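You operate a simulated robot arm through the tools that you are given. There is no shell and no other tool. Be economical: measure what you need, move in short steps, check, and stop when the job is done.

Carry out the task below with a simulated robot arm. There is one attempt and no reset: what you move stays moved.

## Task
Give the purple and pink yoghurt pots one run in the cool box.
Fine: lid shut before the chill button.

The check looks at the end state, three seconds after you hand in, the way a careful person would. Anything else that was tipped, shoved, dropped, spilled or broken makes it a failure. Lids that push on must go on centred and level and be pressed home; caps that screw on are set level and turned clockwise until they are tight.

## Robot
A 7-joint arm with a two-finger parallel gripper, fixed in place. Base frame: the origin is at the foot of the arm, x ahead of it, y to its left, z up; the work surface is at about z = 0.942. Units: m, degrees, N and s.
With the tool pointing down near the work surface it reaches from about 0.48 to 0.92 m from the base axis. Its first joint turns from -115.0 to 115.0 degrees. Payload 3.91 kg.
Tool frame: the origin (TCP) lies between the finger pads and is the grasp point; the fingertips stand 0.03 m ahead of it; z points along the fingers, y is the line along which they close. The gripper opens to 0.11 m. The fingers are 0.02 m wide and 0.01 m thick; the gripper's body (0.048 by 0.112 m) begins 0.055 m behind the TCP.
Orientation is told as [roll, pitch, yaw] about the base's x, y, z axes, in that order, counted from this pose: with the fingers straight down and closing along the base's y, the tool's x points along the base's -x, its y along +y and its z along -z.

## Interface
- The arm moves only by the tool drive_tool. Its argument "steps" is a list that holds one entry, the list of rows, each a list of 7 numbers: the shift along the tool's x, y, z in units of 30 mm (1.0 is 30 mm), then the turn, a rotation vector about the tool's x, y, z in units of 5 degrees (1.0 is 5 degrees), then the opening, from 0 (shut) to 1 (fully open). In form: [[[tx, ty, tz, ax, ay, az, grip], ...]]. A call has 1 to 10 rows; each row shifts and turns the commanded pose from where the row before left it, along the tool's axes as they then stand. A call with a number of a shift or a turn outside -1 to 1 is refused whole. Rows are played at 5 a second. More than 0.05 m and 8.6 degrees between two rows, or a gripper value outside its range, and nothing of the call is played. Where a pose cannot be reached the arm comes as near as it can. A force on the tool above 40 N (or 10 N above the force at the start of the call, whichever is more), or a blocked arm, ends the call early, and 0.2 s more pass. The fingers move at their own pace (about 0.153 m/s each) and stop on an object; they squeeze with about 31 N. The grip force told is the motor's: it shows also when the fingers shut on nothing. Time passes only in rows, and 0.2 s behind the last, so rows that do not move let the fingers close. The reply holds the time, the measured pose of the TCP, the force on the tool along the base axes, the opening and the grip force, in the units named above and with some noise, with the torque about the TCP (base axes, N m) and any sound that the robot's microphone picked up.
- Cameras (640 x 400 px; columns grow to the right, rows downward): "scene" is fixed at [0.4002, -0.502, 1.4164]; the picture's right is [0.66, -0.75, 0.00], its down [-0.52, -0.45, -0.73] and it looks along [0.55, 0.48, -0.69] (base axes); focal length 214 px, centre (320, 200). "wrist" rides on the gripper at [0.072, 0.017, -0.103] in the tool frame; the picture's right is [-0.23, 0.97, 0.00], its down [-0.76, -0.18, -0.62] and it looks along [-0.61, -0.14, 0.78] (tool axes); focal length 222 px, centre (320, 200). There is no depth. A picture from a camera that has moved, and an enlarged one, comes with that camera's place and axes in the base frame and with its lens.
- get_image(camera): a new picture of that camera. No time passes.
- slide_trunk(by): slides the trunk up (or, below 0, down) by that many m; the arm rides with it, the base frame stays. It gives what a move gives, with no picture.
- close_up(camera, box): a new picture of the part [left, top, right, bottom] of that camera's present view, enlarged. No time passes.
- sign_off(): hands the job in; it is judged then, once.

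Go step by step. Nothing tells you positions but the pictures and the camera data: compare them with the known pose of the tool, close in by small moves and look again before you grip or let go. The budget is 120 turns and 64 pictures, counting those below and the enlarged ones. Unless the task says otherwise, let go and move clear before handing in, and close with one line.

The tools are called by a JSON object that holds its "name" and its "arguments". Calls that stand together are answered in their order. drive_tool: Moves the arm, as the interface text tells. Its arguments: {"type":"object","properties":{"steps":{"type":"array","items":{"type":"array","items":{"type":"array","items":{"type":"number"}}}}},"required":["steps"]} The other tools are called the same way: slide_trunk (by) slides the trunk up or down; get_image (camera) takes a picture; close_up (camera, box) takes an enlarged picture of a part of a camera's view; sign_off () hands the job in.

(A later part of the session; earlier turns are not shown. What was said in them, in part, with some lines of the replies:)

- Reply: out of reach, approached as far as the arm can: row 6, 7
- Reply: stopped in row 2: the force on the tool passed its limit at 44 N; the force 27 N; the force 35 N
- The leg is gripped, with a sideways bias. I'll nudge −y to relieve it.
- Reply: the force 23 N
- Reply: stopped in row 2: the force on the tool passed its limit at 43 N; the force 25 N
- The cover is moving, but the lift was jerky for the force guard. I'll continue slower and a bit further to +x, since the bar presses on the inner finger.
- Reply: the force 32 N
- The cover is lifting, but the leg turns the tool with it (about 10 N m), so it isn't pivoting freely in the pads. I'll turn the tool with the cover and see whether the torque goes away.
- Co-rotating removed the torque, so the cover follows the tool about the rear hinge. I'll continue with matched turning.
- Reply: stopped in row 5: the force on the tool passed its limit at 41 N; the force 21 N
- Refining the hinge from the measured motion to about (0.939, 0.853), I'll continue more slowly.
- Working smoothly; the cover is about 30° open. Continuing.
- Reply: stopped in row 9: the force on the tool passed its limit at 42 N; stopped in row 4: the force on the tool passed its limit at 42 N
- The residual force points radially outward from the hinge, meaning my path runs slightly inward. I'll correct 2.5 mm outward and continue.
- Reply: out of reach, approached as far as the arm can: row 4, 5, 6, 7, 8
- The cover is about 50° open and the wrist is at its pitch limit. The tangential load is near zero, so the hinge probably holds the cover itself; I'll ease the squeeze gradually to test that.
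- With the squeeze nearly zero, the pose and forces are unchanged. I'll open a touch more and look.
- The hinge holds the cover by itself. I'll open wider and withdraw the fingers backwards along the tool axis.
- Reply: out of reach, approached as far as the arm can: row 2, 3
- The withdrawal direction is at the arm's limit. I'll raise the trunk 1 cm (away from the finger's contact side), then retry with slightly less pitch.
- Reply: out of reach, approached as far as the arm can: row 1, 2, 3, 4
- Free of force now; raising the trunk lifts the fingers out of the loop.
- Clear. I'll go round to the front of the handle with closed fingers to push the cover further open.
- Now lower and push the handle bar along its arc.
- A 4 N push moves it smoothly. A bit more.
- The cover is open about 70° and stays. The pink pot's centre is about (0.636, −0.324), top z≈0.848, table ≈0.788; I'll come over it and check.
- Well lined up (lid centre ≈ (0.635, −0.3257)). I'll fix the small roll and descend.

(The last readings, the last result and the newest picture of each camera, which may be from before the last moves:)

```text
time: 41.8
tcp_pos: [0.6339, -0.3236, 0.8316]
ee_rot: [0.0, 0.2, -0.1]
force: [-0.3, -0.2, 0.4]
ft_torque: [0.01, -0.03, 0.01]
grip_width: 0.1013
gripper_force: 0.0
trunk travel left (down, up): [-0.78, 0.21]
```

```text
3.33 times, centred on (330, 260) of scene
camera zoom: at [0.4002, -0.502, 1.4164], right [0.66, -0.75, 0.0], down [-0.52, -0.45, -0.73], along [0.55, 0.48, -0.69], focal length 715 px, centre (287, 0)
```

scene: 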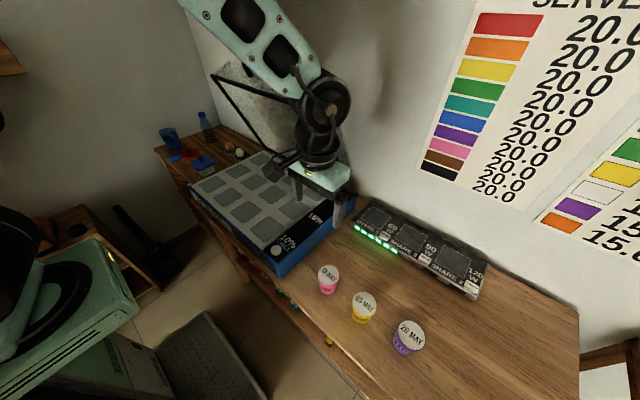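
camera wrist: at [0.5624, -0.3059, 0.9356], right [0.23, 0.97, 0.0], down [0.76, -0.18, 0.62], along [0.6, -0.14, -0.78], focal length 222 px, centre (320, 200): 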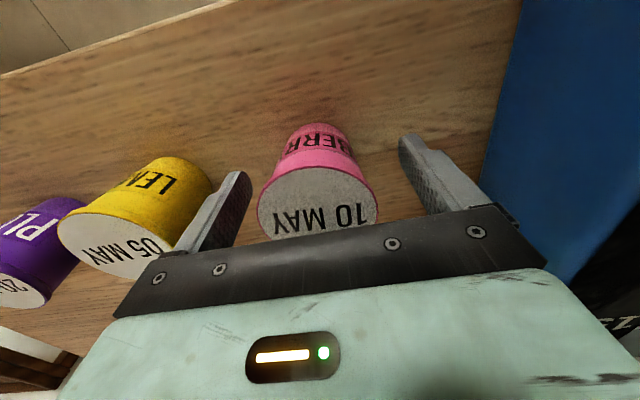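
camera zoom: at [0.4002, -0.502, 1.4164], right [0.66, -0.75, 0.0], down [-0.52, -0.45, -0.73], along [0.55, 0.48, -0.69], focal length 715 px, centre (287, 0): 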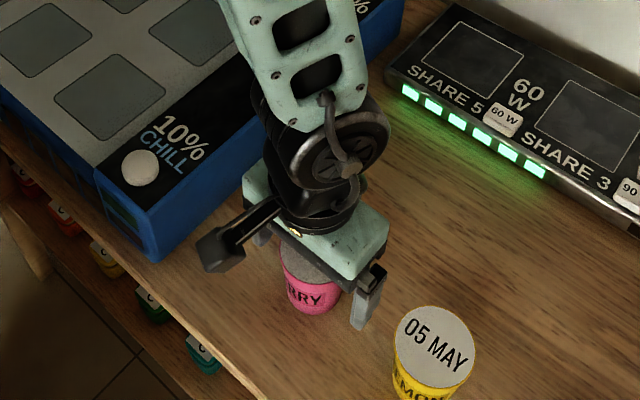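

The pot is centred between the fingers and the yellow pot is clear. Closing.

{"name": "drive_tool", "arguments": {"steps": [[[0, 0, 0, 0, 0, 0, 0], [0, 0, 0, 0, 0, 0, 0], [0, 0, 0, 0, 0, 0, 0]]]}}

{"name": "drive_tool", "arguments": {"steps": [[[0, 0, -0.3, 0, 0, 0, 0], [0, 0, -1, 0, 0, 0, 0], [0, 0, -1, 0, 0, 0, 0], [0, 0, -1, 0, 0, 0, 0], [0, 0, -1, 0, 0, 0, 0], [0, 0, -1, 0, 0, 0, 0], [0, 0, 0, 0, 0, 0, 0]]]}}

{"name": "get_image", "arguments": {"camera": "scene"}}

{"name": "get_image", "arguments": {"camera": "wrist"}}

```text
time: 42.6
tcp_pos: [0.6333, -0.3236, 0.8332]
ee_rot: [0.0, 0.3, -0.2]
force: [-0.3, 0.3, -1.2]
ft_torque: [0.0, 0.02, 0.02]
grip_width: 0.061
gripper_force: 30.8
trunk travel left (down, up): [-0.78, 0.21]
```

```text
time: 44.2
tcp_pos: [0.6358, -0.324, 0.9923]
ee_rot: [0.1, 0.2, -0.1]
force: [0.6, -0.2, -1.7]
ft_torque: [0.02, -0.04, -0.03]
grip_width: 0.0608
gripper_force: 31.1
trunk travel left (down, up): [-0.78, 0.21]
```

```text
27 pictures are left
```

scene: 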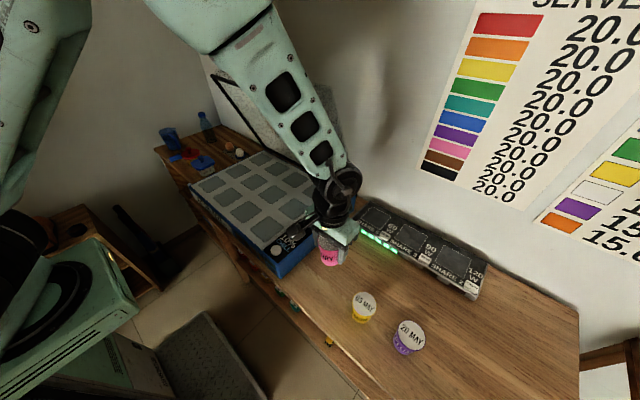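

```text
26 pictures are left
camera wrist: at [0.5648, -0.3072, 1.095], right [0.23, 0.97, 0.0], down [0.76, -0.18, 0.62], along [0.6, -0.14, -0.79], focal length 222 px, centre (320, 200)
```

wrist: 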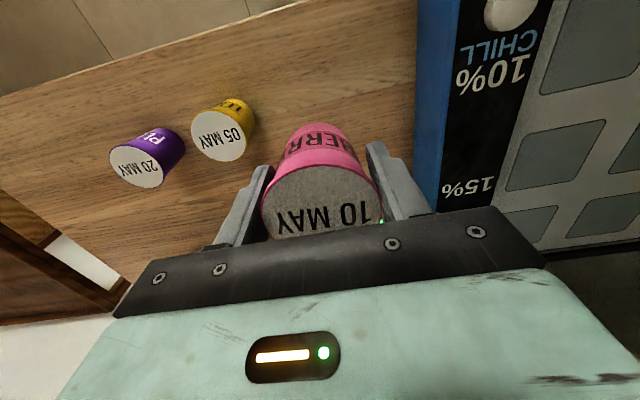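

The pot is held upright (lid level). I'll carry it over the second cell of the front row, at about (0.636, 0.058).

{"name": "drive_tool", "arguments": {"steps": [[[0, 0, -0.5, 0, 0, 0, 0], [0, 1, 0, 0, 0, 0, 0], [0, 1, 0, 0, 0, 0, 0], [0, 1, 0, 0, 0, 0, 0], [0, 1, 0, 0, 0, 0, 0], [0, 1, 0, 0, 0, 0, 0], [0, 1, 0, 0, 0, 0, 0], [0, 1, 0, 0, 0, 0, 0], [0, 1, 0, 0, 0, 0, 0], [0, 1, 0, 0, 0, 0, 0]]]}}

{"name": "drive_tool", "arguments": {"steps": [[[0, 1, 0, 0, 0, 0, 0], [0, 1, 0, 0, 0, 0, 0], [0, 0.7, 0, 0, 0, 0, 0], [0, 0, 0, 0, 0, 0, 0]]]}}

{"name": "get_image", "arguments": {"camera": "wrist"}}

{"name": "get_image", "arguments": {"camera": "scene"}}

```text
time: 46.4
tcp_pos: [0.6369, -0.0574, 1.0059]
ee_rot: [0.2, 0.3, -0.2]
force: [0.7, -0.3, -0.7]
ft_torque: [0.0, 0.0, 0.02]
grip_width: 0.0611
gripper_force: 31.1
trunk travel left (down, up): [-0.78, 0.21]
```

```text
time: 47.4
tcp_pos: [0.6369, 0.027, 1.0066]
ee_rot: [0.0, 0.2, -0.1]
force: [0.3, 0.4, -1.5]
ft_torque: [-0.02, 0.06, -0.02]
grip_width: 0.061
gripper_force: 30.7
trunk travel left (down, up): [-0.78, 0.21]
```

```text
25 pictures are left
camera wrist: at [0.5646, 0.0448, 1.1101], right [0.23, 0.97, 0.0], down [0.76, -0.18, 0.62], along [0.6, -0.14, -0.78], focal length 222 px, centre (320, 200)
```

wrist: 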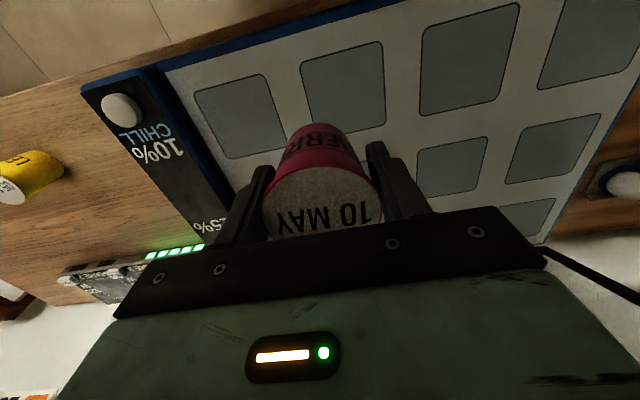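

```text
24 pictures are left
```

scene: 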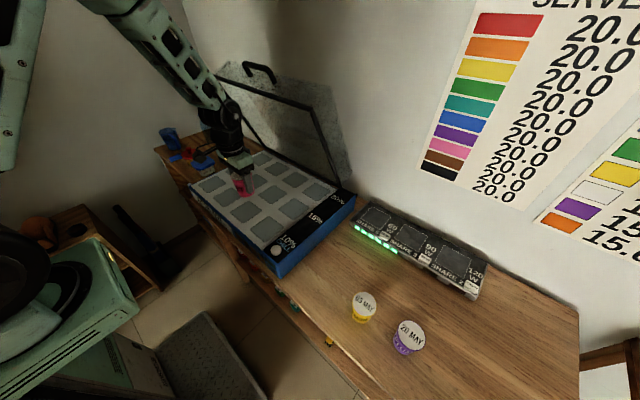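

Cell 2 centre reads about (0.62, 0.058) with plate height near 0.86. I'll shift over it and lower part way.

{"name": "drive_tool", "arguments": {"steps": [[[0.28, 0.5, 0, 0, 0, 0, 0], [0.27, 0.53, 0, 0, 0, 0, 0], [0, 0, 0.8, 0, 0, 0, 0], [0, 0, 0.8, 0, 0, 0, 0], [0, 0, 0.6, 0, 0, 0, 0], [0, 0, 0, 0, 0, 0, 0]]]}}

{"name": "get_image", "arguments": {"camera": "wrist"}}

{"name": "close_up", "arguments": {"camera": "scene", "box": [180, 130, 340, 260]}}

```text
time: 48.8
tcp_pos: [0.6187, 0.0577, 0.9392]
ee_rot: [0.1, 0.2, -0.1]
force: [0.4, 0.1, -0.9]
ft_torque: [0.0, 0.02, 0.04]
grip_width: 0.0608
gripper_force: 31.4
trunk travel left (down, up): [-0.78, 0.21]
```

```text
23 pictures are left
camera wrist: at [0.5476, 0.0754, 1.0443], right [0.23, 0.97, 0.0], down [0.76, -0.18, 0.62], along [0.6, -0.14, -0.78], focal length 222 px, centre (320, 200)
```

wrist: 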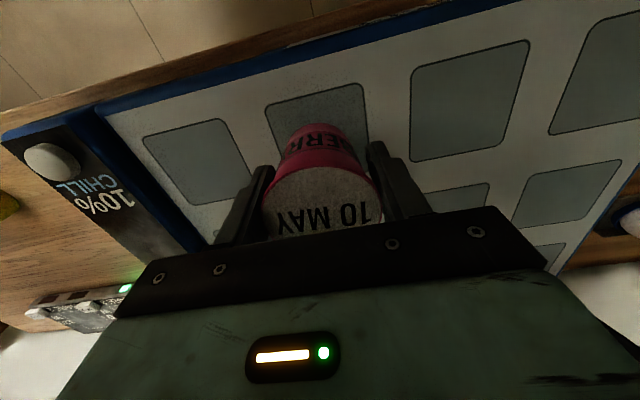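

```text
3.08 times, centred on (260, 195) of scene
camera zoom: at [0.4002, -0.502, 1.4164], right [0.66, -0.75, 0.0], down [-0.52, -0.45, -0.73], along [0.55, 0.48, -0.69], focal length 660 px, centre (505, 215)
```

zoom: 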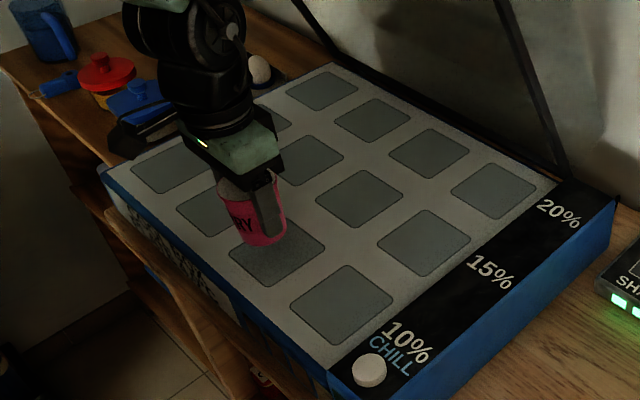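

Nearly centred. I'll shift +5 mm in x and lower slowly until contact.

{"name": "drive_tool", "arguments": {"steps": [[[-0.17, 0, 0.4, 0, 0, 0, 0], [0, 0, 0.4, 0, 0, 0, 0], [0, 0, 0.3, 0, 0, 0, 0], [0, 0, 0.15, 0, 0, 0, 0], [0, 0, 0.1, 0, 0, 0, 0], [0, 0, 0, 0, 0, 0, 0]]]}}

```text
time: 50.2
tcp_pos: [0.6257, 0.0569, 0.9017]
ee_rot: [0.0, 0.1, -0.1]
force: [-1.5, -1.0, 22.4]
ft_torque: [-0.07, 0.0, 0.05]
grip_width: 0.061
gripper_force: 30.8
trunk travel left (down, up): [-0.78, 0.21]
```

Contact at the plate (z≈0.857). I'll ease the pressure, release, and rise.

{"name": "drive_tool", "arguments": {"steps": [[[0, 0, -0.08, 0, 0, 0, 0], [0, 0, 0, 0, 0, 0, 0]]]}}

{"name": "drive_tool", "arguments": {"steps": [[[0, 0, 0, 0, 0, 0, 0.85], [0, 0, 0, 0, 0, 0, 0.85], [0, 0, -0.6, 0, 0, 0, 0.85], [0, 0, -1, 0, 0, 0, 0.85], [0, 0, -1, 0, 0, 0, 0.85], [0, 0, -1, 0, 0, 0, 0.85], [0, -1, -1, 0, 0, 0, 0.85], [0, -1, 0, 0, 0, 0, 0.85]]]}}

{"name": "get_image", "arguments": {"camera": "wrist"}}

```text
time: 50.8
tcp_pos: [0.6244, 0.0579, 0.9023]
ee_rot: [0.1, 0.2, -0.1]
force: [0.7, 0.8, 1.5]
ft_torque: [0.0, -0.08, -0.02]
grip_width: 0.0607
gripper_force: 31.3
trunk travel left (down, up): [-0.78, 0.21]
```

```text
time: 52.6
tcp_pos: [0.6242, -0.0023, 1.0382]
ee_rot: [0.0, 0.2, 0.1]
force: [0.7, -0.2, 0.2]
ft_torque: [-0.01, -0.01, -0.01]
grip_width: 0.0934
gripper_force: 0.0
trunk travel left (down, up): [-0.78, 0.21]
```

```text
21 pictures are left
camera wrist: at [0.5538, 0.0143, 1.142], right [0.23, 0.97, 0.0], down [0.76, -0.18, 0.62], along [0.6, -0.14, -0.78], focal length 222 px, centre (320, 200)
```

wrist: 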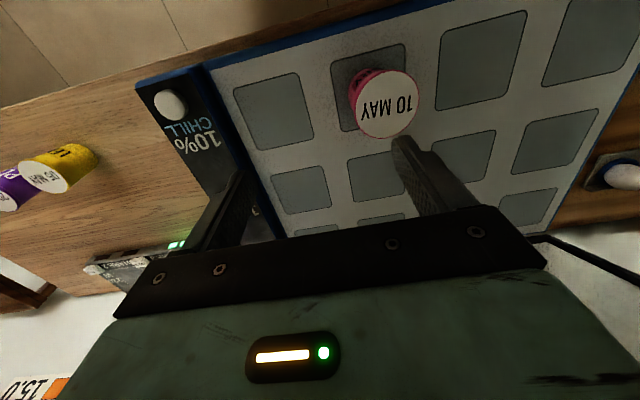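

Pink stands well inside its cell. Next the purple pot: first moving over to it.

{"name": "drive_tool", "arguments": {"steps": [[[0, -1, 0, 0, 0, 0, 0.92], [0, -1, 0, 0, 0, 0, 0.92], [0, -1, 0, 0, 0, 0, 0.92], [0, -1, 0, 0, 0, 0, 0.92], [0, -1, 0, 0, 0, 0, 0.92], [0, -1, 0, 0, 0, 0, 0.92], [0, -1, 0, 0, 0, 0, 0.92], [0, -1, 0, 0, 0, 0, 0.92], [0, -1, 0, 0, 0, 0, 0.92], [0, -1, 0, 0, 0, 0, 0.92]]]}}

{"name": "drive_tool", "arguments": {"steps": [[[-0.3, -1, 0, 0, 0, 0, 0.92], [-0.3, -1, 0, 0, 0, 0, 0.92], [0, -1, 0, 0, 0, 0, 0.92], [0, -1, 0, 0, 0, 0, 0.92], [0, -1, 0, 0, 0, 0, 0.92], [0, -1, 0, 0, 0, 0, 0.92], [0, -1, 0, 0, 0, 0, 0.92], [0, -1, 0, 0, 0, 0, 0.92], [0, 0, 1, 0, 0, 0, 0.92], [0, 0, 0, 0, 0, 0, 0.92]]]}}

{"name": "get_image", "arguments": {"camera": "wrist"}}

```text
time: 54.8
tcp_pos: [0.6246, -0.3038, 1.0399]
ee_rot: [0.0, 0.3, 0.0]
force: [0.0, 0.3, -0.9]
ft_torque: [0.01, 0.0, -0.03]
grip_width: 0.101
gripper_force: 0.0
trunk travel left (down, up): [-0.78, 0.21]
```

```text
time: 57.0
tcp_pos: [0.6423, -0.5431, 1.0092]
ee_rot: [0.0, 0.2, -0.1]
force: [0.4, -0.6, 0.4]
ft_torque: [-0.01, -0.04, 0.0]
grip_width: 0.1011
gripper_force: 0.0
trunk travel left (down, up): [-0.78, 0.21]
```

```text
20 pictures are left
camera wrist: at [0.5698, -0.5247, 1.1131], right [0.23, 0.97, 0.0], down [0.76, -0.18, 0.62], along [0.6, -0.14, -0.78], focal length 222 px, centre (320, 200)
```

wrist: 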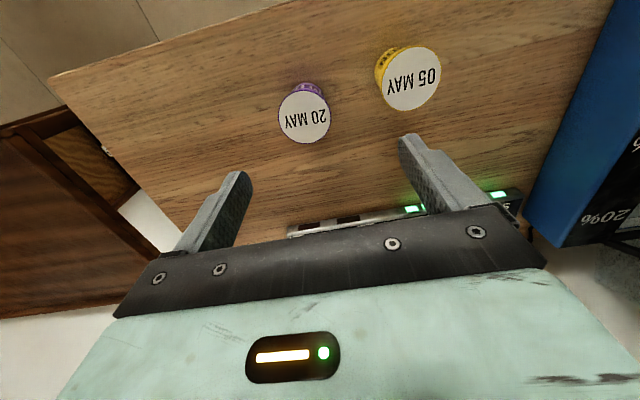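

Purple's lid centre is at about (0.647, −0.562). I'll align, lower part way and check.

{"name": "drive_tool", "arguments": {"steps": [[[-0.16, -0.62, 0, 0, 0, 0, 0.92], [0, 0, 1, 0, 0, 0, 0.92], [0, 0, 1, 0, 0, 0, 0.92], [0, 0, 1, 0, 0, 0, 0.92], [0, 0, 0.5, 0, 0, 0, 0.92], [0, 0, 0, 0, 0, 0, 0.92]]]}}

{"name": "get_image", "arguments": {"camera": "wrist"}}

```text
time: 58.4
tcp_pos: [0.6445, -0.5595, 0.9052]
ee_rot: [0.1, 0.2, -0.1]
force: [-0.2, 0.3, -0.4]
ft_torque: [0.02, -0.01, 0.01]
grip_width: 0.1011
gripper_force: 0.2
trunk travel left (down, up): [-0.78, 0.21]
```

```text
19 pictures are left
camera wrist: at [0.574, -0.5421, 1.0092], right [0.23, 0.97, 0.0], down [0.76, -0.18, 0.62], along [0.6, -0.14, -0.78], focal length 222 px, centre (320, 200)
```

wrist: 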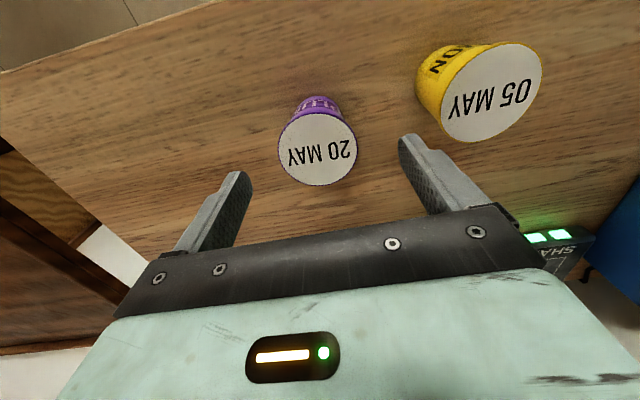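

Aligned within millimetres. Going down and gripping.

{"name": "drive_tool", "arguments": {"steps": [[[-0.12, -0.08, 0.6, 0, 0, 0, 0.92], [0, 0, 0.7, 0, 0, 0, 0.92], [0, 0, 0.7, 0, 0, 0, 0.92], [0, 0, 0.45, 0, 0, 0, 0.92], [0, 0, 0, 0, 0, 0, 0.92]]]}}

{"name": "get_image", "arguments": {"camera": "wrist"}}

```text
time: 59.6
tcp_pos: [0.6494, -0.5645, 0.831]
ee_rot: [0.1, 0.2, -0.1]
force: [0.2, -0.1, 0.1]
ft_torque: [-0.01, -0.01, 0.0]
grip_width: 0.101
gripper_force: 0.0
trunk travel left (down, up): [-0.78, 0.21]
```

```text
18 pictures are left
camera wrist: at [0.5772, -0.5455, 0.9349], right [0.23, 0.97, 0.0], down [0.76, -0.18, 0.62], along [0.6, -0.14, -0.78], focal length 222 px, centre (320, 200)
```

wrist: 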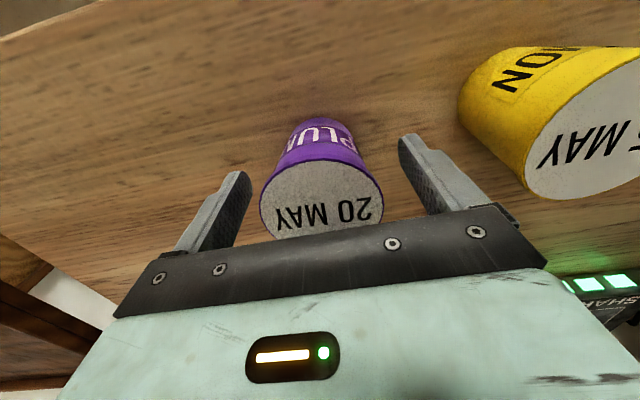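

{"name": "drive_tool", "arguments": {"steps": [[[0, 0, 0, 0, 0, 0, 0], [0, 0, 0, 0, 0, 0, 0], [0, 0, 0, 0, 0, 0, 0], [0, 0, -0.3, 0, 0, 0, 0], [0, 0, -1, 0, 0, 0, 0], [0, 0, -1, 0, 0, 0, 0], [0, 0, -1, 0, 0, 0, 0], [0, 0, -1, 0, 0, 0, 0], [0, 0, -1, 0, 0, 0, 0], [0, 0, -1, 0, 0, 0, 0]]]}}

{"name": "drive_tool", "arguments": {"steps": [[[0, 1, 0, 0, 0, 0, 0], [0, 1, 0, 0, 0, 0, 0], [0, 1, 0, 0, 0, 0, 0], [0, 1, 0, 0, 0, 0, 0], [0, 1, 0, 0, 0, 0, 0], [0, 1, 0, 0, 0, 0, 0], [0, 1, 0, 0, 0, 0, 0], [0, 1, 0, 0, 0, 0, 0], [0, 1, 0, 0, 0, 0, 0], [0, 1, 0, 0, 0, 0, 0]]]}}

{"name": "drive_tool", "arguments": {"steps": [[[0.3, 1, 0, 0, 0, 0, 0], [0.3, 1, 0, 0, 0, 0, 0], [0.2, 1, 0, 0, 0, 0, 0], [0, 1, 0, 0, 0, 0, 0], [0, 1, 0, 0, 0, 0, 0], [0, 1, 0, 0, 0, 0, 0], [0, 0.6, 0, 0, 0, 0, 0], [0, 0, 0.8, 0, 0, 0, 0], [0, 0, 0, 0, 0, 0, 0]]]}}

{"name": "get_image", "arguments": {"camera": "wrist"}}

```text
time: 61.8
tcp_pos: [0.6493, -0.5629, 1.0213]
ee_rot: [0.1, 0.4, -0.1]
force: [0.4, -0.1, -1.5]
ft_torque: [-0.03, 0.0, -0.02]
grip_width: 0.061
gripper_force: 31.4
trunk travel left (down, up): [-0.78, 0.21]
```

```text
time: 64.0
tcp_pos: [0.6503, -0.2651, 1.0211]
ee_rot: [0.1, 0.3, -0.2]
force: [-0.3, -0.2, -2.1]
ft_torque: [0.06, -0.01, 0.02]
grip_width: 0.0612
gripper_force: 31.1
trunk travel left (down, up): [-0.78, 0.21]
```

```text
time: 66.0
tcp_pos: [0.6263, -0.0673, 0.9972]
ee_rot: [0.0, 0.2, -0.1]
force: [-0.4, 0.2, -2.0]
ft_torque: [0.0, -0.01, 0.0]
grip_width: 0.0613
gripper_force: 30.7
trunk travel left (down, up): [-0.78, 0.21]
```

```text
17 pictures are left
camera wrist: at [0.5545, -0.05, 1.1011], right [0.23, 0.97, 0.0], down [0.76, -0.18, 0.62], along [0.6, -0.14, -0.78], focal length 222 px, centre (320, 200)
```

wrist: 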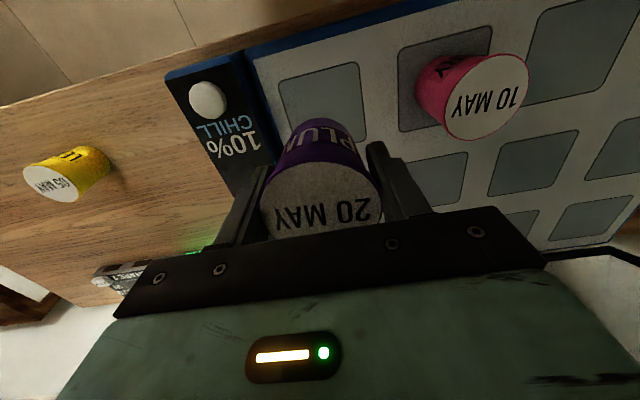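

Cell 1's centre is (0.622, −0.062). I'll adjust and lower to contact.

{"name": "drive_tool", "arguments": {"steps": [[[0.12, 0.17, 0.8, 0, 0, 0, 0], [0, 0, 0.8, 0, 0, 0, 0], [0, 0, 0.8, 0, 0, 0, 0], [0, 0, 0.4, 0, 0, 0, 0], [0, 0, 0.2, 0, 0, 0, 0], [0, 0, 0.12, 0, 0, 0, 0], [0, 0, 0, 0, 0, 0, 0]]]}}

```text
time: 67.6
tcp_pos: [0.6215, -0.0605, 0.9028]
ee_rot: [0.0, 0.2, -0.1]
force: [0.6, 0.2, -1.4]
ft_torque: [0.0, 0.02, -0.05]
grip_width: 0.0612
gripper_force: 30.7
trunk travel left (down, up): [-0.78, 0.21]
```

{"name": "drive_tool", "arguments": {"steps": [[[0, 0, 0.07, 0, 0, 0, 0], [0, 0, 0.05, 0, 0, 0, 0], [0, 0, 0, 0, 0, 0, 0]]]}}

```text
time: 68.4
tcp_pos: [0.6218, -0.0602, 0.8998]
ee_rot: [0.1, 0.1, -0.1]
force: [-2.8, 0.0, 25.0]
ft_torque: [0.02, 0.14, 0.09]
grip_width: 0.0613
gripper_force: 30.8
trunk travel left (down, up): [-0.78, 0.21]
```

Contact. I'll ease off, release, and rise straight up.

{"name": "drive_tool", "arguments": {"steps": [[[0, 0, -0.07, 0, 0, 0, 0], [0, 0, 0, 0, 0, 0, 0], [0, 0, 0, 0, 0, 0, 0.85], [0, 0, 0, 0, 0, 0, 0.85], [0, 0, -0.6, 0, 0, 0, 0.85], [0, 0, -1, 0, 0, 0, 0.85], [0, 0, -1, 0, 0, 0, 0.85], [0, 0, -1, 0, 0, 0, 0.85], [0.5, 0, -1, 0, 0, 0, 0.85], [1, 0, -1, 0, 0, 0, 0.85]]]}}

{"name": "get_image", "arguments": {"camera": "wrist"}}

{"name": "get_image", "arguments": {"camera": "scene"}}

```text
time: 70.6
tcp_pos: [0.5777, -0.0609, 1.0687]
ee_rot: [0.1, 0.2, -0.1]
force: [-0.9, 0.6, 0.3]
ft_torque: [-0.01, 0.0, 0.0]
grip_width: 0.0936
gripper_force: 0.1
trunk travel left (down, up): [-0.78, 0.21]
```

```text
16 pictures are left
camera wrist: at [0.5068, -0.043, 1.1732], right [0.23, 0.97, 0.0], down [0.76, -0.18, 0.62], along [0.6, -0.14, -0.79], focal length 222 px, centre (320, 200)
```

wrist: 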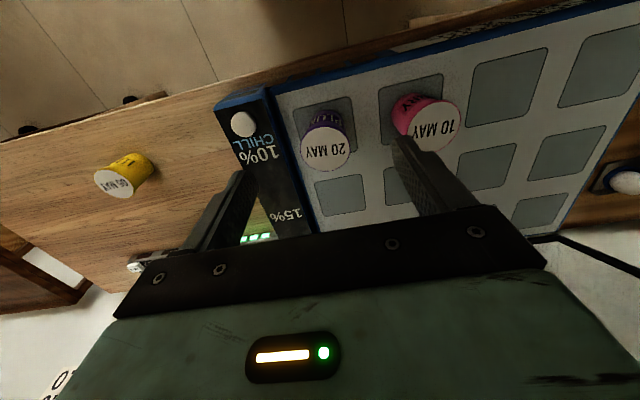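

```text
15 pictures are left
```

scene: 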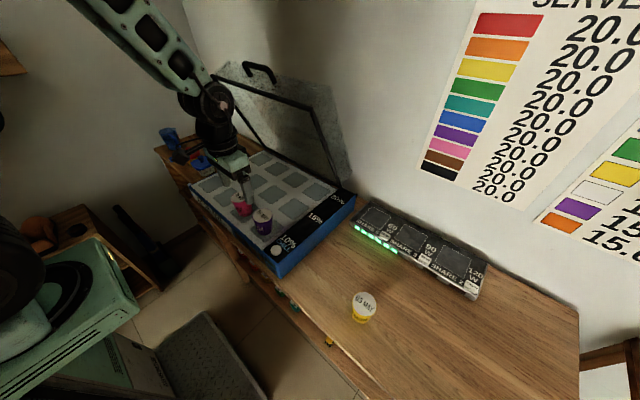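

Both pots are in. For shutting, I'll hook closed fingers behind the handle bar and pull it down its arc, so I need the bar's exact place first.

{"name": "close_up", "arguments": {"camera": "scene", "box": [200, 40, 360, 220]}}

```text
2.22 times, centred on (280, 130) of scene
camera zoom: at [0.4002, -0.502, 1.4164], right [0.66, -0.75, 0.0], down [-0.52, -0.45, -0.73], along [0.55, 0.48, -0.69], focal length 477 px, centre (409, 356)
```

zoom: 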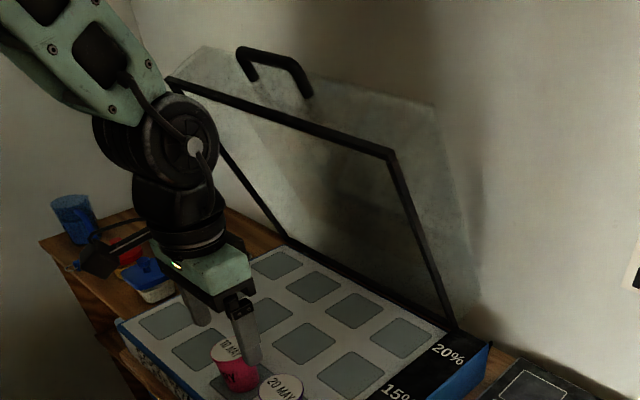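

The bar centre is about (0.835, 0.12, 1.274). I'll go up and over it, fingers shut.

{"name": "drive_tool", "arguments": {"steps": [[[0, 0.6, -1, 0, 0, 0, 0], [0, 0.6, -1, 0, 0, 0, 0], [0, 0.6, -1, 0, 0, 0, 0], [0, 0.6, -1, 0, 0, 0, 0], [0, 0.6, -1, 0, 0, 0, 0], [0, 0.6, -1, 0, 0, 0, 0], [0, 0.6, -1, 0, 0, 0, 0], [0, 0.6, -1, 0, 0, 0, 0], [0, 0.6, -1, 0, 0, 0, 0], [0, 0.6, -0.8, 0, 0, 0, 0]]]}}

{"name": "drive_tool", "arguments": {"steps": [[[-1, 0, 0, 0, 0, 0, 0], [-1, 0, 0, 0, 0, 0, 0], [-1, 0, 0, 0, 0, 0, 0], [-1, 0, 0, 0, 0, 0, 0], [-1, 0, 0, 0, 0, 0, 0], [-1, 0, 0, 0, 0, 0, 0], [-1, 0, 0, 0, 0, 0, 0], [-1, 0, 0, 0, 0, 0, 0], [-1, 0, 0, 0, 0, 0, 0], [-0.5, 0, 0, 0, 0, 0, 0]]]}}

{"name": "get_image", "arguments": {"camera": "wrist"}}

```text
time: 72.8
tcp_pos: [0.5809, 0.1184, 1.3631]
ee_rot: [-0.1, 0.2, -0.1]
force: [0.7, -0.1, -0.6]
ft_torque: [0.01, -0.02, -0.01]
grip_width: 0.0
gripper_force: 31.3
trunk travel left (down, up): [-0.78, 0.21]
```

```text
time: 75.0
tcp_pos: [0.8153, 0.1056, 1.3454]
ee_rot: [-0.1, 0.3, -0.1]
force: [-0.4, -0.1, -0.1]
ft_torque: [-0.01, 0.01, 0.0]
grip_width: 0.0
gripper_force: 31.4
out of reach, approached as far as the arm can: row 8, 9, 10
trunk travel left (down, up): [-0.78, 0.21]
```

```text
13 pictures are left
camera wrist: at [0.7432, 0.1234, 1.4481], right [0.23, 0.97, 0.0], down [0.76, -0.18, 0.62], along [0.6, -0.14, -0.78], focal length 222 px, centre (320, 200)
```

wrist: 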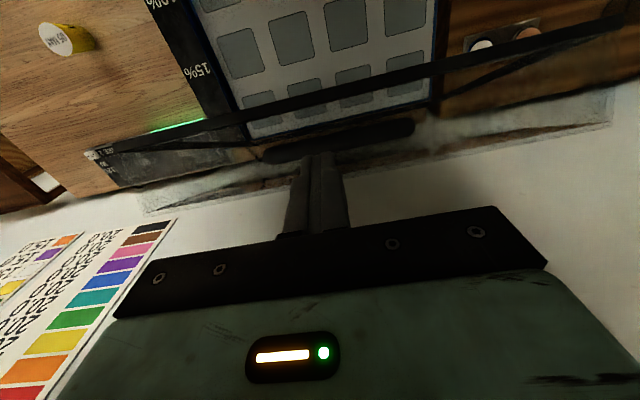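

The arm is at its reach limit at this height; raising the trunk gives more forward reach.

{"name": "slide_trunk", "arguments": {"by": 0.15}}

{"name": "drive_tool", "arguments": {"steps": [[[0, 0.2, 1, 0, 0, 0, 0], [0, 0.2, 1, 0, 0, 0, 0], [0, 0, 1, 0, 0, 0, 0], [-0.5, 0, 0.8, 0, 0, 0, 0], [-0.5, 0, 0.6, 0, 0, 0, 0], [-0.4, 0, 0, 0, 0, 0, 0], [0, 0, 0, 0, 0, 0, 0]]]}}

{"name": "get_image", "arguments": {"camera": "wrist"}}

```text
time: 76.8
tcp_pos: [0.8143, 0.1064, 1.4934]
ee_rot: [-0.1, 0.3, -0.1]
force: [0.3, -0.2, -0.8]
ft_torque: [0.03, -0.02, 0.0]
grip_width: 0.0002
gripper_force: 31.5
trunk travel left (down, up): [-0.93, 0.06]
```

```text
time: 78.4
tcp_pos: [0.8587, 0.1178, 1.3613]
ee_rot: [0.0, 0.4, -0.1]
force: [-0.1, 0.3, 0.2]
ft_torque: [-0.01, 0.03, 0.01]
grip_width: 0.0
gripper_force: 30.8
trunk travel left (down, up): [-0.93, 0.06]
```

```text
12 pictures are left
camera wrist: at [0.7865, 0.1358, 1.4658], right [0.23, 0.97, 0.0], down [0.76, -0.18, 0.62], along [0.6, -0.14, -0.78], focal length 222 px, centre (320, 200)
```

wrist: 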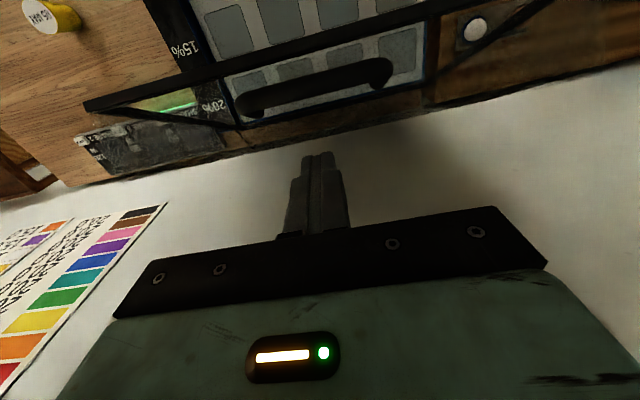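

I'm just behind the bar. I'll lower so the tips sit just below bar level, then pull along the arc.

{"name": "drive_tool", "arguments": {"steps": [[[0, 0, 0.8, 0, 0, 0, 0], [0, 0, 0.8, 0, 0, 0, 0], [0, 0, 0.75, 0, 0, 0, 0], [0.72, 0, 0.2, 0, 0, 0, 0], [0.72, 0, 0.2, 0, 0, 0, 0], [0.56, 0, 0.235, 0, 0, 0, 0], [0.56, 0, 0.235, 0, 0, 0, 0]]]}}

{"name": "get_image", "arguments": {"camera": "scene"}}

```text
time: 80.0
tcp_pos: [0.7788, 0.1188, 1.2653]
ee_rot: [0.1, 0.3, -0.2]
force: [0.2, 0.5, -0.7]
ft_torque: [-0.01, 0.0, 0.01]
grip_width: 0.0
gripper_force: 31.4
trunk travel left (down, up): [-0.93, 0.06]
```

```text
11 pictures are left
```

scene: 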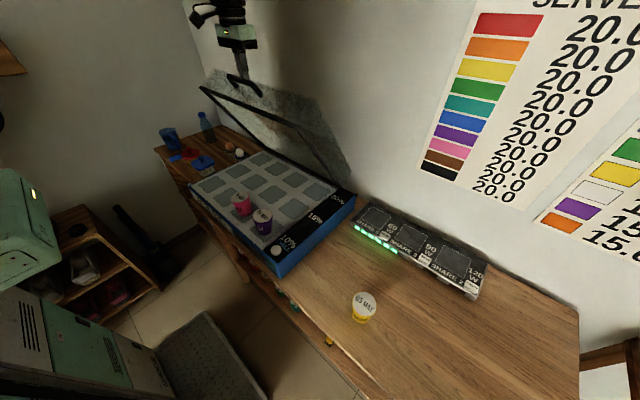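

The cover is following (about 60°). Continuing.

{"name": "drive_tool", "arguments": {"steps": [[[0.54, 0, 0.28, 0, 0, 0, 0], [0.54, 0, 0.28, 0, 0, 0, 0], [0.51, 0, 0.325, 0, 0, 0, 0], [0.51, 0, 0.325, 0, 0, 0, 0], [0.48, 0, 0.37, 0, 0, 0, 0], [0.48, 0, 0.37, 0, 0, 0, 0], [0, 0, 0, 0, 0, 0, 0]]]}}

{"name": "close_up", "arguments": {"camera": "scene", "box": [180, 30, 360, 230]}}

```text
time: 81.6
tcp_pos: [0.6882, 0.1186, 1.2081]
ee_rot: [0.0, 0.3, -0.1]
force: [0.5, 0.0, 0.4]
ft_torque: [-0.01, 0.01, 0.02]
grip_width: 0.0001
gripper_force: 31.0
trunk travel left (down, up): [-0.93, 0.06]
```

```text
2.00 times, centred on (270, 130) of scene
camera zoom: at [0.4002, -0.502, 1.4164], right [0.66, -0.75, 0.0], down [-0.52, -0.45, -0.73], along [0.55, 0.48, -0.69], focal length 429 px, centre (420, 340)
```

zoom: 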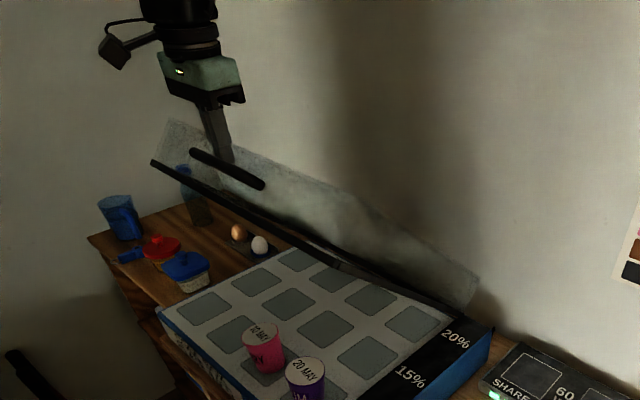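

{"name": "drive_tool", "arguments": {"steps": [[[0.42, 0, 0.42, 0, 0, 0, 0], [0.42, 0, 0.44, 0, 0, 0, 0], [0.41, 0, 0.44, 0, 0, 0, 0], [0.41, 0, 0.45, 0, 0, 0, 0], [0.38, 0, 0.47, 0, 0, 0, 0], [0.38, 0, 0.47, 0, 0, 0, 0], [0, 0, 0, 0, 0, 0, 0]]]}}

{"name": "close_up", "arguments": {"camera": "scene", "box": [180, 70, 340, 230]}}

```text
time: 83.2
tcp_pos: [0.6138, 0.1174, 1.1273]
ee_rot: [0.1, 0.2, -0.1]
force: [2.9, 0.4, -1.6]
ft_torque: [0.02, -0.11, 0.04]
grip_width: 0.0001
gripper_force: 31.1
trunk travel left (down, up): [-0.93, 0.06]
```

```text
2.50 times, centred on (260, 150) of scene
camera zoom: at [0.4002, -0.502, 1.4164], right [0.66, -0.75, 0.0], down [-0.52, -0.45, -0.73], along [0.55, 0.48, -0.69], focal length 536 px, centre (470, 325)
```

zoom: 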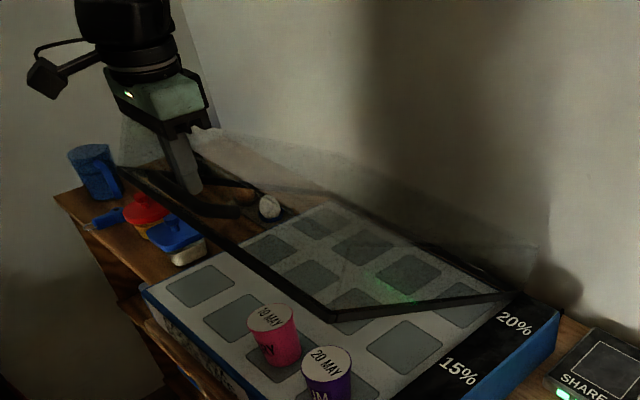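

The cover is at about 30°. I'll lift out of the loop, re-balance trunk height, and then press the bar down from above.

{"name": "drive_tool", "arguments": {"steps": [[[-0.1, 0, -0.6, 0, 0, 0, 0], [0, 0, -1, 0, 0, 0, 0], [0, 0, -1, 0, 0, 0, 0], [0.3, 0, -1, 0, 0, 0, 0], [0.3, 0, -1, 0, 0, 0, 0], [0, 0, -1, 0, 0, 0, 0], [0, 0, -1, 0, 0, 0, 0], [0, 0, -1, 0, 0, 0, 0]]]}}

{"name": "slide_trunk", "arguments": {"by": -0.16}}

{"name": "get_image", "arguments": {"camera": "wrist"}}

```text
time: 85.0
tcp_pos: [0.5983, 0.1184, 1.357]
ee_rot: [0.0, 0.3, -0.1]
force: [0.6, -0.4, -0.4]
ft_torque: [0.02, 0.02, 0.01]
grip_width: 0.0
gripper_force: 31.3
trunk travel left (down, up): [-0.93, 0.06]
```

```text
time: 86.8
tcp_pos: [0.5999, 0.1204, 1.1958]
ee_rot: [0.0, 0.3, -0.1]
force: [0.4, 0.3, 0.8]
ft_torque: [0.01, 0.01, -0.01]
grip_width: 0.0
gripper_force: 31.0
trunk travel left (down, up): [-0.77, 0.22]
```

```text
8 pictures are left
camera wrist: at [0.528, 0.1373, 1.3007], right [0.23, 0.97, 0.0], down [0.76, -0.18, 0.62], along [0.6, -0.14, -0.78], focal length 222 px, centre (320, 200)
```

wrist: 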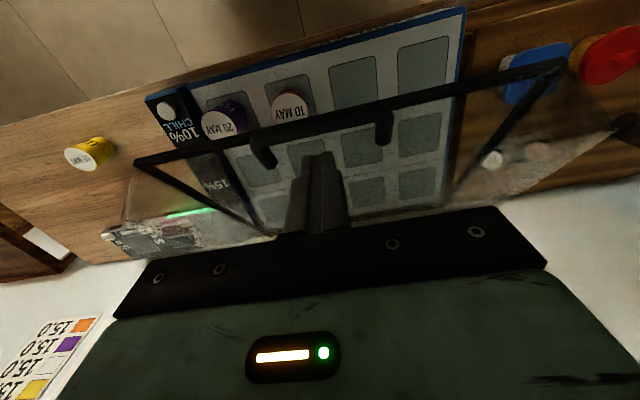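

The bar is under the fingers at about x 0.59. Pressing it down along the arc.

{"name": "drive_tool", "arguments": {"steps": [[[0.1, 0, 0.8, 0, 0, 0, 0], [0.1, 0, 0.8, 0, 0, 0, 0], [0.32, 0, 0.51, 0, 0, 0, 0], [0.32, 0, 0.51, 0, 0, 0, 0], [0.28, 0, 0.54, 0, 0, 0, 0], [0.28, 0, 0.54, 0, 0, 0, 0], [0.23, 0, 0.56, 0, 0, 0, 0], [0.23, 0, 0.56, 0, 0, 0, 0]]]}}

{"name": "close_up", "arguments": {"camera": "scene", "box": [160, 70, 340, 250]}}

```text
time: 88.6
tcp_pos: [0.5432, 0.1192, 1.0529]
ee_rot: [0.2, 0.2, -0.1]
force: [0.9, 0.2, -0.5]
ft_torque: [-0.03, -0.01, 0.0]
grip_width: 0.0
gripper_force: 31.5
trunk travel left (down, up): [-0.77, 0.22]
```

```text
2.22 times, centred on (250, 160) of scene
camera zoom: at [0.4002, -0.502, 1.4164], right [0.66, -0.75, 0.0], down [-0.52, -0.45, -0.73], along [0.55, 0.48, -0.69], focal length 477 px, centre (476, 289)
```

zoom: 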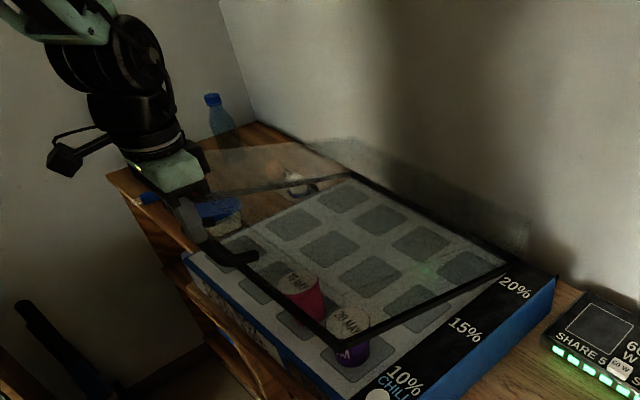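

Following well (about 15°). Continue to closed.

{"name": "drive_tool", "arguments": {"steps": [[[0.18, 0, 0.58, 0, 0, 0, 0], [0.18, 0, 0.58, 0, 0, 0, 0], [0.13, 0, 0.59, 0, 0, 0, 0], [0.13, 0, 0.59, 0, 0, 0, 0], [0.07, 0, 0.5, 0, 0, 0, 0], [0.07, 0, 0.4, 0, 0, 0, 0], [0.03, 0, 0.3, 0, 0, 0, 0], [0, 0, 0.2, 0, 0, 0, 0], [0, 0, 0, 0, 0, 0, 0]]]}}

```text
time: 90.6
tcp_pos: [0.5181, 0.1197, 0.941]
ee_rot: [0.1, 0.2, -0.2]
force: [-2.5, -0.6, 9.8]
ft_torque: [-0.01, 0.06, 0.11]
grip_width: 0.0
gripper_force: 31.0
trunk travel left (down, up): [-0.77, 0.22]
```

{"name": "drive_tool", "arguments": {"steps": [[[0, 0, 0.1, 0, 0, 0, 0], [0, 0, 0.1, 0, 0, 0, 0], [0, 0, 0, 0, 0, 0, 0]]]}}

```text
time: 91.0
tcp_pos: [0.5176, 0.1185, 0.9408]
ee_rot: [0.1, 0.1, -0.1]
force: [-6.7, -6.2, 29.8]
ft_torque: [-0.21, 0.19, 0.06]
grip_width: 0.0
gripper_force: 30.6
trunk travel left (down, up): [-0.77, 0.22]
stopped in row 2: the force on the tool passed its limit at 48 N (the readings are from after the stop); the commanded pose is now the measured one
```

Hard stop: the cover is shut. I'll rise and move over above the chill button, and look.

{"name": "drive_tool", "arguments": {"steps": [[[0, 0, -0.5, 0, 0, 0, 0], [0, 0, -1, 0, 0, 0, 0], [0, 0, -1, 0, 0, 0, 0], [0, 0, -1, 0, 0, 0, 0], [0, -1, -0.5, 0, 0, 0, 0], [0, -1, 0, 0, 0, 0, 0], [0, -1, 0, 0, 0, 0, 0], [0, -1, 0, 0, 0, 0, 0], [0, -1, 0, 0, 0, 0, 0], [0, -1, 0, 0, 0, 0, 0]]]}}

{"name": "drive_tool", "arguments": {"steps": [[[-0.8, -1, 0, 0, 0, 0, 0], [-0.8, -1, 0, 0, 0, 0, 0], [-0.7, -1, 0, 0, 0, 0, 0], [0, -0.6, 0, 0, 0, 0, 0], [0, 0, 0, 0, 0, 0, 0]]]}}

{"name": "get_image", "arguments": {"camera": "wrist"}}

{"name": "close_up", "arguments": {"camera": "scene", "box": [180, 120, 360, 290]}}

```text
time: 93.2
tcp_pos: [0.5163, -0.0611, 1.0582]
ee_rot: [0.1, 0.0, 0.0]
force: [0.1, 0.3, -0.1]
ft_torque: [-0.01, -0.01, 0.01]
grip_width: 0.0
gripper_force: 30.6
trunk travel left (down, up): [-0.77, 0.22]
```

```text
time: 94.5
tcp_pos: [0.5876, -0.1692, 1.0566]
ee_rot: [0.0, 0.1, -0.1]
force: [0.6, 0.4, -0.2]
ft_torque: [0.0, -0.04, -0.01]
grip_width: 0.0001
gripper_force: 30.9
trunk travel left (down, up): [-0.77, 0.22]
```

```text
6 pictures are left
camera wrist: at [0.5153, -0.1506, 1.1606], right [0.23, 0.97, 0.0], down [0.76, -0.18, 0.62], along [0.61, -0.14, -0.78], focal length 222 px, centre (320, 200)
```

wrist: 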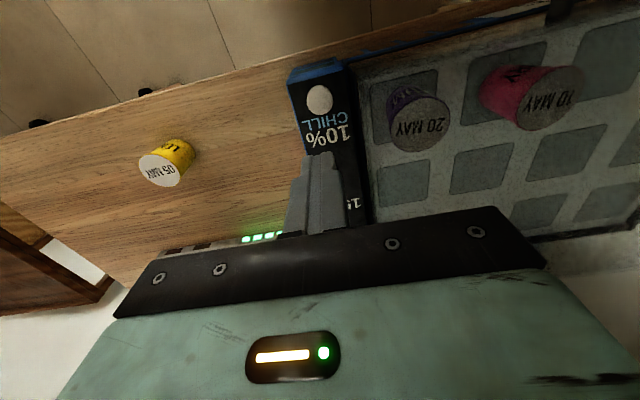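

```text
2.35 times, centred on (270, 205) of scene
camera zoom: at [0.4002, -0.502, 1.4164], right [0.66, -0.75, 0.0], down [-0.52, -0.45, -0.73], along [0.55, 0.48, -0.69], focal length 505 px, centre (438, 188)
```

zoom: 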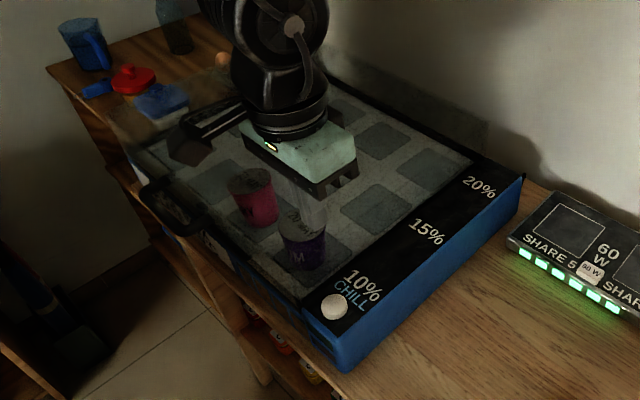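

The button is at about (0.584, −0.167, 0.88). I'll yaw the gripper 90° so its wide body stays clear of the cover beside the button.

{"name": "drive_tool", "arguments": {"steps": [[[0.1, 0, 0, 0, 0, -1, 0], [0, 0, 0, 0, 0, -1, 0], [0, 0, 0, 0, 0, -1, 0], [0, 0, 0, 0, 0, -1, 0], [0, 0, 0, 0, 0, -1, 0], [0, 0, 0, 0, 0, -1, 0], [0, 0, 0, 0, 0, -1, 0], [0, 0, 0, 0, 0, -1, 0], [0, 0, 0, 0, 0, -1, 0]]]}}

{"name": "drive_tool", "arguments": {"steps": [[[0, 0, 0, 0, 0, -1, 0], [0, 0, 0, 0, 0, -1, 0], [0, 0, 0, 0, 0, -1, 0], [0, 0, 0, 0, 0, -1, 0], [0, 0, 0, 0, 0, -1, 0], [0, 0, 0, 0, 0, -1, 0], [0, 0, 0, 0, 0, -1, 0], [0, 0, 0, 0, 0, -1, 0], [0, 0, 0, 0, 0, -1, 0], [0, 0, 0, 0, 0, 0, 0]]]}}

```text
time: 96.5
tcp_pos: [0.5852, -0.1684, 1.0578]
ee_rot: [0.2, 0.1, 45.0]
force: [-0.2, -0.3, -0.2]
ft_torque: [0.0, -0.04, 0.0]
grip_width: 0.0002
gripper_force: 31.3
trunk travel left (down, up): [-0.77, 0.22]
```

```text
time: 98.7
tcp_pos: [0.5858, -0.1678, 1.058]
ee_rot: [0.2, -0.1, 90.0]
force: [1.1, 0.5, 0.7]
ft_torque: [0.01, 0.02, 0.0]
grip_width: 0.0
gripper_force: 30.9
trunk travel left (down, up): [-0.77, 0.22]
```

Down to just above the button, then a last check.

{"name": "drive_tool", "arguments": {"steps": [[[0, 0, 1, 0, 0, 0, 0], [0, 0, 1, 0, 0, 0, 0], [0, 0, 1, 0, 0, 0, 0], [0, 0, 1, 0, 0, 0, 0], [0, 0, 0, 0, 0, 0, 0]]]}}

{"name": "close_up", "arguments": {"camera": "scene", "box": [220, 170, 340, 290]}}

```text
time: 99.8
tcp_pos: [0.5847, -0.168, 0.9386]
ee_rot: [0.1, -0.1, 89.9]
force: [-0.2, 0.0, -0.2]
ft_torque: [0.01, 0.0, -0.01]
grip_width: 0.0
gripper_force: 30.9
trunk travel left (down, up): [-0.77, 0.22]
```

```text
3.33 times, centred on (280, 230) of scene
camera zoom: at [0.4002, -0.502, 1.4164], right [0.66, -0.75, 0.0], down [-0.52, -0.45, -0.73], along [0.55, 0.48, -0.69], focal length 715 px, centre (453, 100)
```

zoom: 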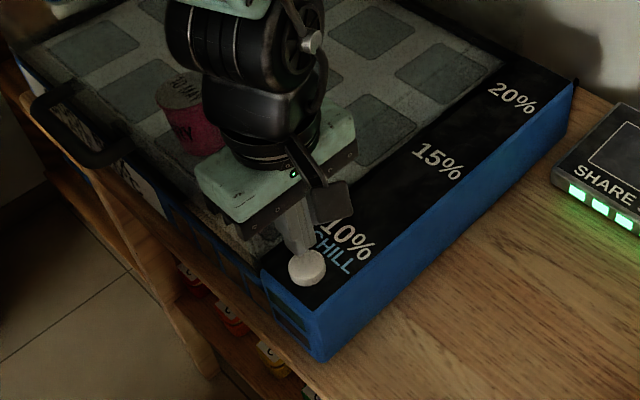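

The fingertips are right above the button. Pressing gently.

{"name": "drive_tool", "arguments": {"steps": [[[0, 0, 0.3, 0, 0, 0, 0], [0, 0, 0.2, 0, 0, 0, 0], [0, 0, 0.2, 0, 0, 0, 0], [0, 0, 0.2, 0, 0, 0, 0]]]}}

```text
time: 100.8
tcp_pos: [0.5837, -0.1679, 0.9125]
ee_rot: [0.1, -0.1, 90.0]
force: [0.5, 0.2, 1.1]
ft_torque: [0.02, 0.0, 0.01]
grip_width: 0.0001
gripper_force: 30.6
trunk travel left (down, up): [-0.77, 0.22]
```

{"name": "drive_tool", "arguments": {"steps": [[[0, 0, 0.1, 0, 0, 0, 0], [0, 0, 0.1, 0, 0, 0, 0], [0, 0, 0.1, 0, 0, 0, 0]]]}}

```text
time: 101.7
tcp_pos: [0.5844, -0.1684, 0.9035]
ee_rot: [0.0, -0.1, 89.9]
force: [-3.2, 0.9, 23.6]
ft_torque: [0.05, 0.07, 0.07]
grip_width: 0.0004
gripper_force: 31.1
trunk travel left (down, up): [-0.77, 0.22]
heard: click
```

A click was heard: the run started with the lid shut. I'll withdraw straight up without pressing again.

{"name": "drive_tool", "arguments": {"steps": [[[0, 0, -0.5, 0, 0, 0, 0], [0, 0, -1, 0, 0, 0, 0], [0, 0, -1, 0, 0, 0, 0], [0, 0, -1, 0, 0, 0, 0], [0, 0, -1, 0, 0, 0, 0], [0, 0, -1, 0, 0, 0, 0], [0.5, 0, -1, 0, 0, 0, 0], [1, 0, -1, 0, 0, 0, 0], [1, 0, 0, 0, 0, 0, 0], [0, 0, 0, 0, 0, 0, 0]]]}}

{"name": "get_image", "arguments": {"camera": "scene"}}

{"name": "close_up", "arguments": {"camera": "scene", "box": [180, 130, 360, 290]}}

```text
time: 103.8
tcp_pos: [0.5832, -0.2442, 1.1276]
ee_rot: [0.1, -0.1, 89.8]
force: [-0.7, 0.1, 0.3]
ft_torque: [0.0, 0.03, 0.01]
grip_width: 0.0
gripper_force: 30.7
trunk travel left (down, up): [-0.77, 0.22]
```

```text
3 pictures are left
```

scene: 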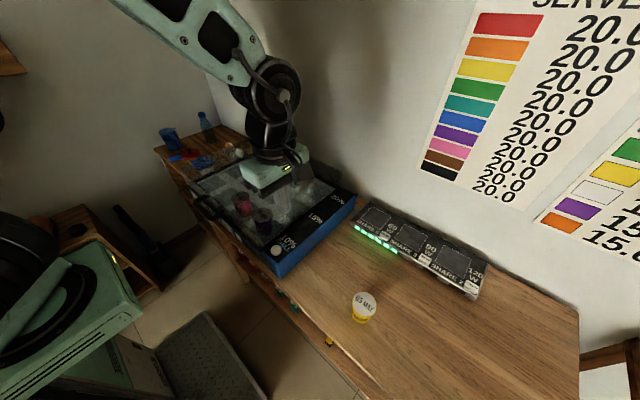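

```text
2.50 times, centred on (270, 210) of scene
camera zoom: at [0.4002, -0.502, 1.4164], right [0.66, -0.75, 0.0], down [-0.52, -0.45, -0.73], along [0.55, 0.48, -0.69], focal length 536 px, centre (445, 175)
```

zoom: 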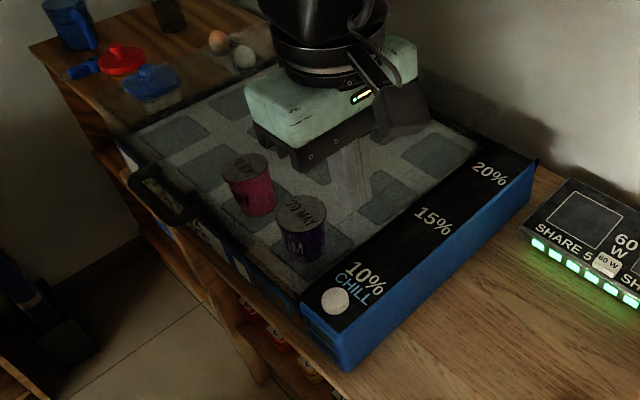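

The end state looks right. I'll use the spare pictures to check the front panel's lamps, turning the wrist back first.

{"name": "drive_tool", "arguments": {"steps": [[[0, 0, 0, 0, 0, 1, 0], [0, 0, 0, 0, 0, 1, 0], [0, 0, 0, 0, 0, 1, 0], [0, 0, 0, 0, 0, 1, 0], [0, 0, 0, 0, 0, 1, 0], [0, 0, 0, 0, 0, 1, 0], [0, 0, 0, 0, 0, 1, 0], [0, 0, 0, 0, 0, 1, 0], [0, 0, 0, 0, 0, 1, 0], [0, 0, 0, 0, 0, 1, 0]]]}}

{"name": "drive_tool", "arguments": {"steps": [[[0, 0, 0, 0, 0, 1, 0], [0, 0, 0, 0, 0, 1, 0], [0, 0, 0, 0, 0, 1, 0], [0, 0, 0, 0, 0, 1, 0], [0, 0, 0, 0, 0, 1, 0], [0, 0, 0, 0, 0, 1, 0], [0, 0, 0, 0, 0, 1, 0], [0, 0, 0, 0, 0, 1, 0], [0.6, 0.7, 0, 0, -1, 0, 0], [0.6, 0.7, 0, 0, -1, 0, 0]]]}}

{"name": "drive_tool", "arguments": {"steps": [[[0.6, 0.7, 0, 0, -1, 0, 0], [0.6, 0.7, 0, 0, -1, 0, 0], [0.4, 0.7, 0, 0, -0.5, 0, 0], [0, 0.7, 0, 0, 0, 0, 0], [0, 0.7, 0, 0, 0, 0, 0], [0, 0, 0, 0, 0, 0, 0]]]}}

{"name": "get_image", "arguments": {"camera": "wrist"}}

```text
time: 106.0
tcp_pos: [0.5852, -0.2438, 1.1273]
ee_rot: [0.2, 0.0, 39.8]
force: [1.0, 0.0, 0.4]
ft_torque: [0.01, 0.0, 0.0]
grip_width: 0.0
gripper_force: 31.3
trunk travel left (down, up): [-0.77, 0.22]
```

```text
time: 108.2
tcp_pos: [0.5504, -0.2021, 1.1257]
ee_rot: [0.1, -9.9, -0.1]
force: [0.6, 0.3, 0.0]
ft_torque: [0.03, -0.02, -0.01]
grip_width: 0.0
gripper_force: 30.4
trunk travel left (down, up): [-0.77, 0.22]
```

```text
time: 109.7
tcp_pos: [0.547, -0.104, 1.138]
ee_rot: [0.1, -22.5, -0.1]
force: [-0.2, 0.1, 0.1]
ft_torque: [0.02, -0.03, -0.02]
grip_width: 0.0
gripper_force: 30.5
out of reach, approached as far as the arm can: row 2, 3
trunk travel left (down, up): [-0.77, 0.22]
```

```text
1 pictures are left
camera wrist: at [0.4411, -0.0859, 1.2062], right [0.21, 0.97, 0.09], down [0.47, -0.18, 0.87], along [0.86, -0.14, -0.49], focal length 222 px, centre (320, 200)
```

wrist: 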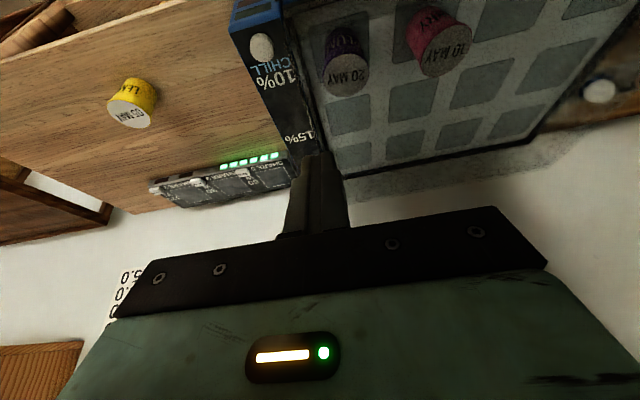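

{"name": "close_up", "arguments": {"camera": "wrist", "box": [210, 0, 370, 100]}}

```text
4.00 times, centred on (290, 50) of wrist
camera zoom: at [0.4411, -0.0859, 1.2062], right [0.21, 0.97, 0.09], down [0.47, -0.18, 0.87], along [0.86, -0.14, -0.49], focal length 888 px, centre (440, 800)
```

zoom: 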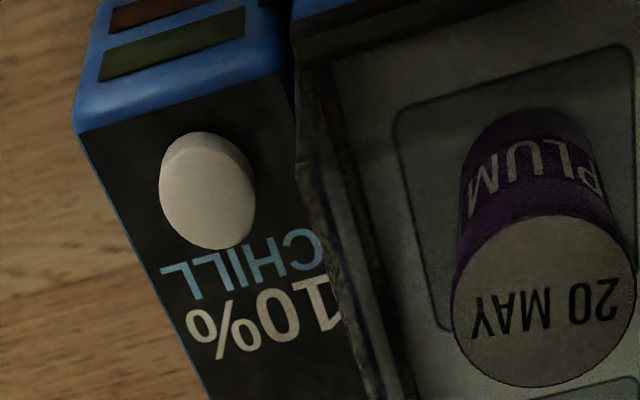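

The pots are in their cells under the shut lid, the click was heard once, and neither lamp shows a fault. Nothing else was disturbed and the arm is clear, so I'm handing in.

{"name": "sign_off", "arguments": {}}

```text
The job is handed in.
```

I put the purple and pink pots in the cool box's 10% row, shut the lid and pressed the chill button once. The button clicked, but the front lamps were dark afterwards, so the click is my only sign that the run happened.
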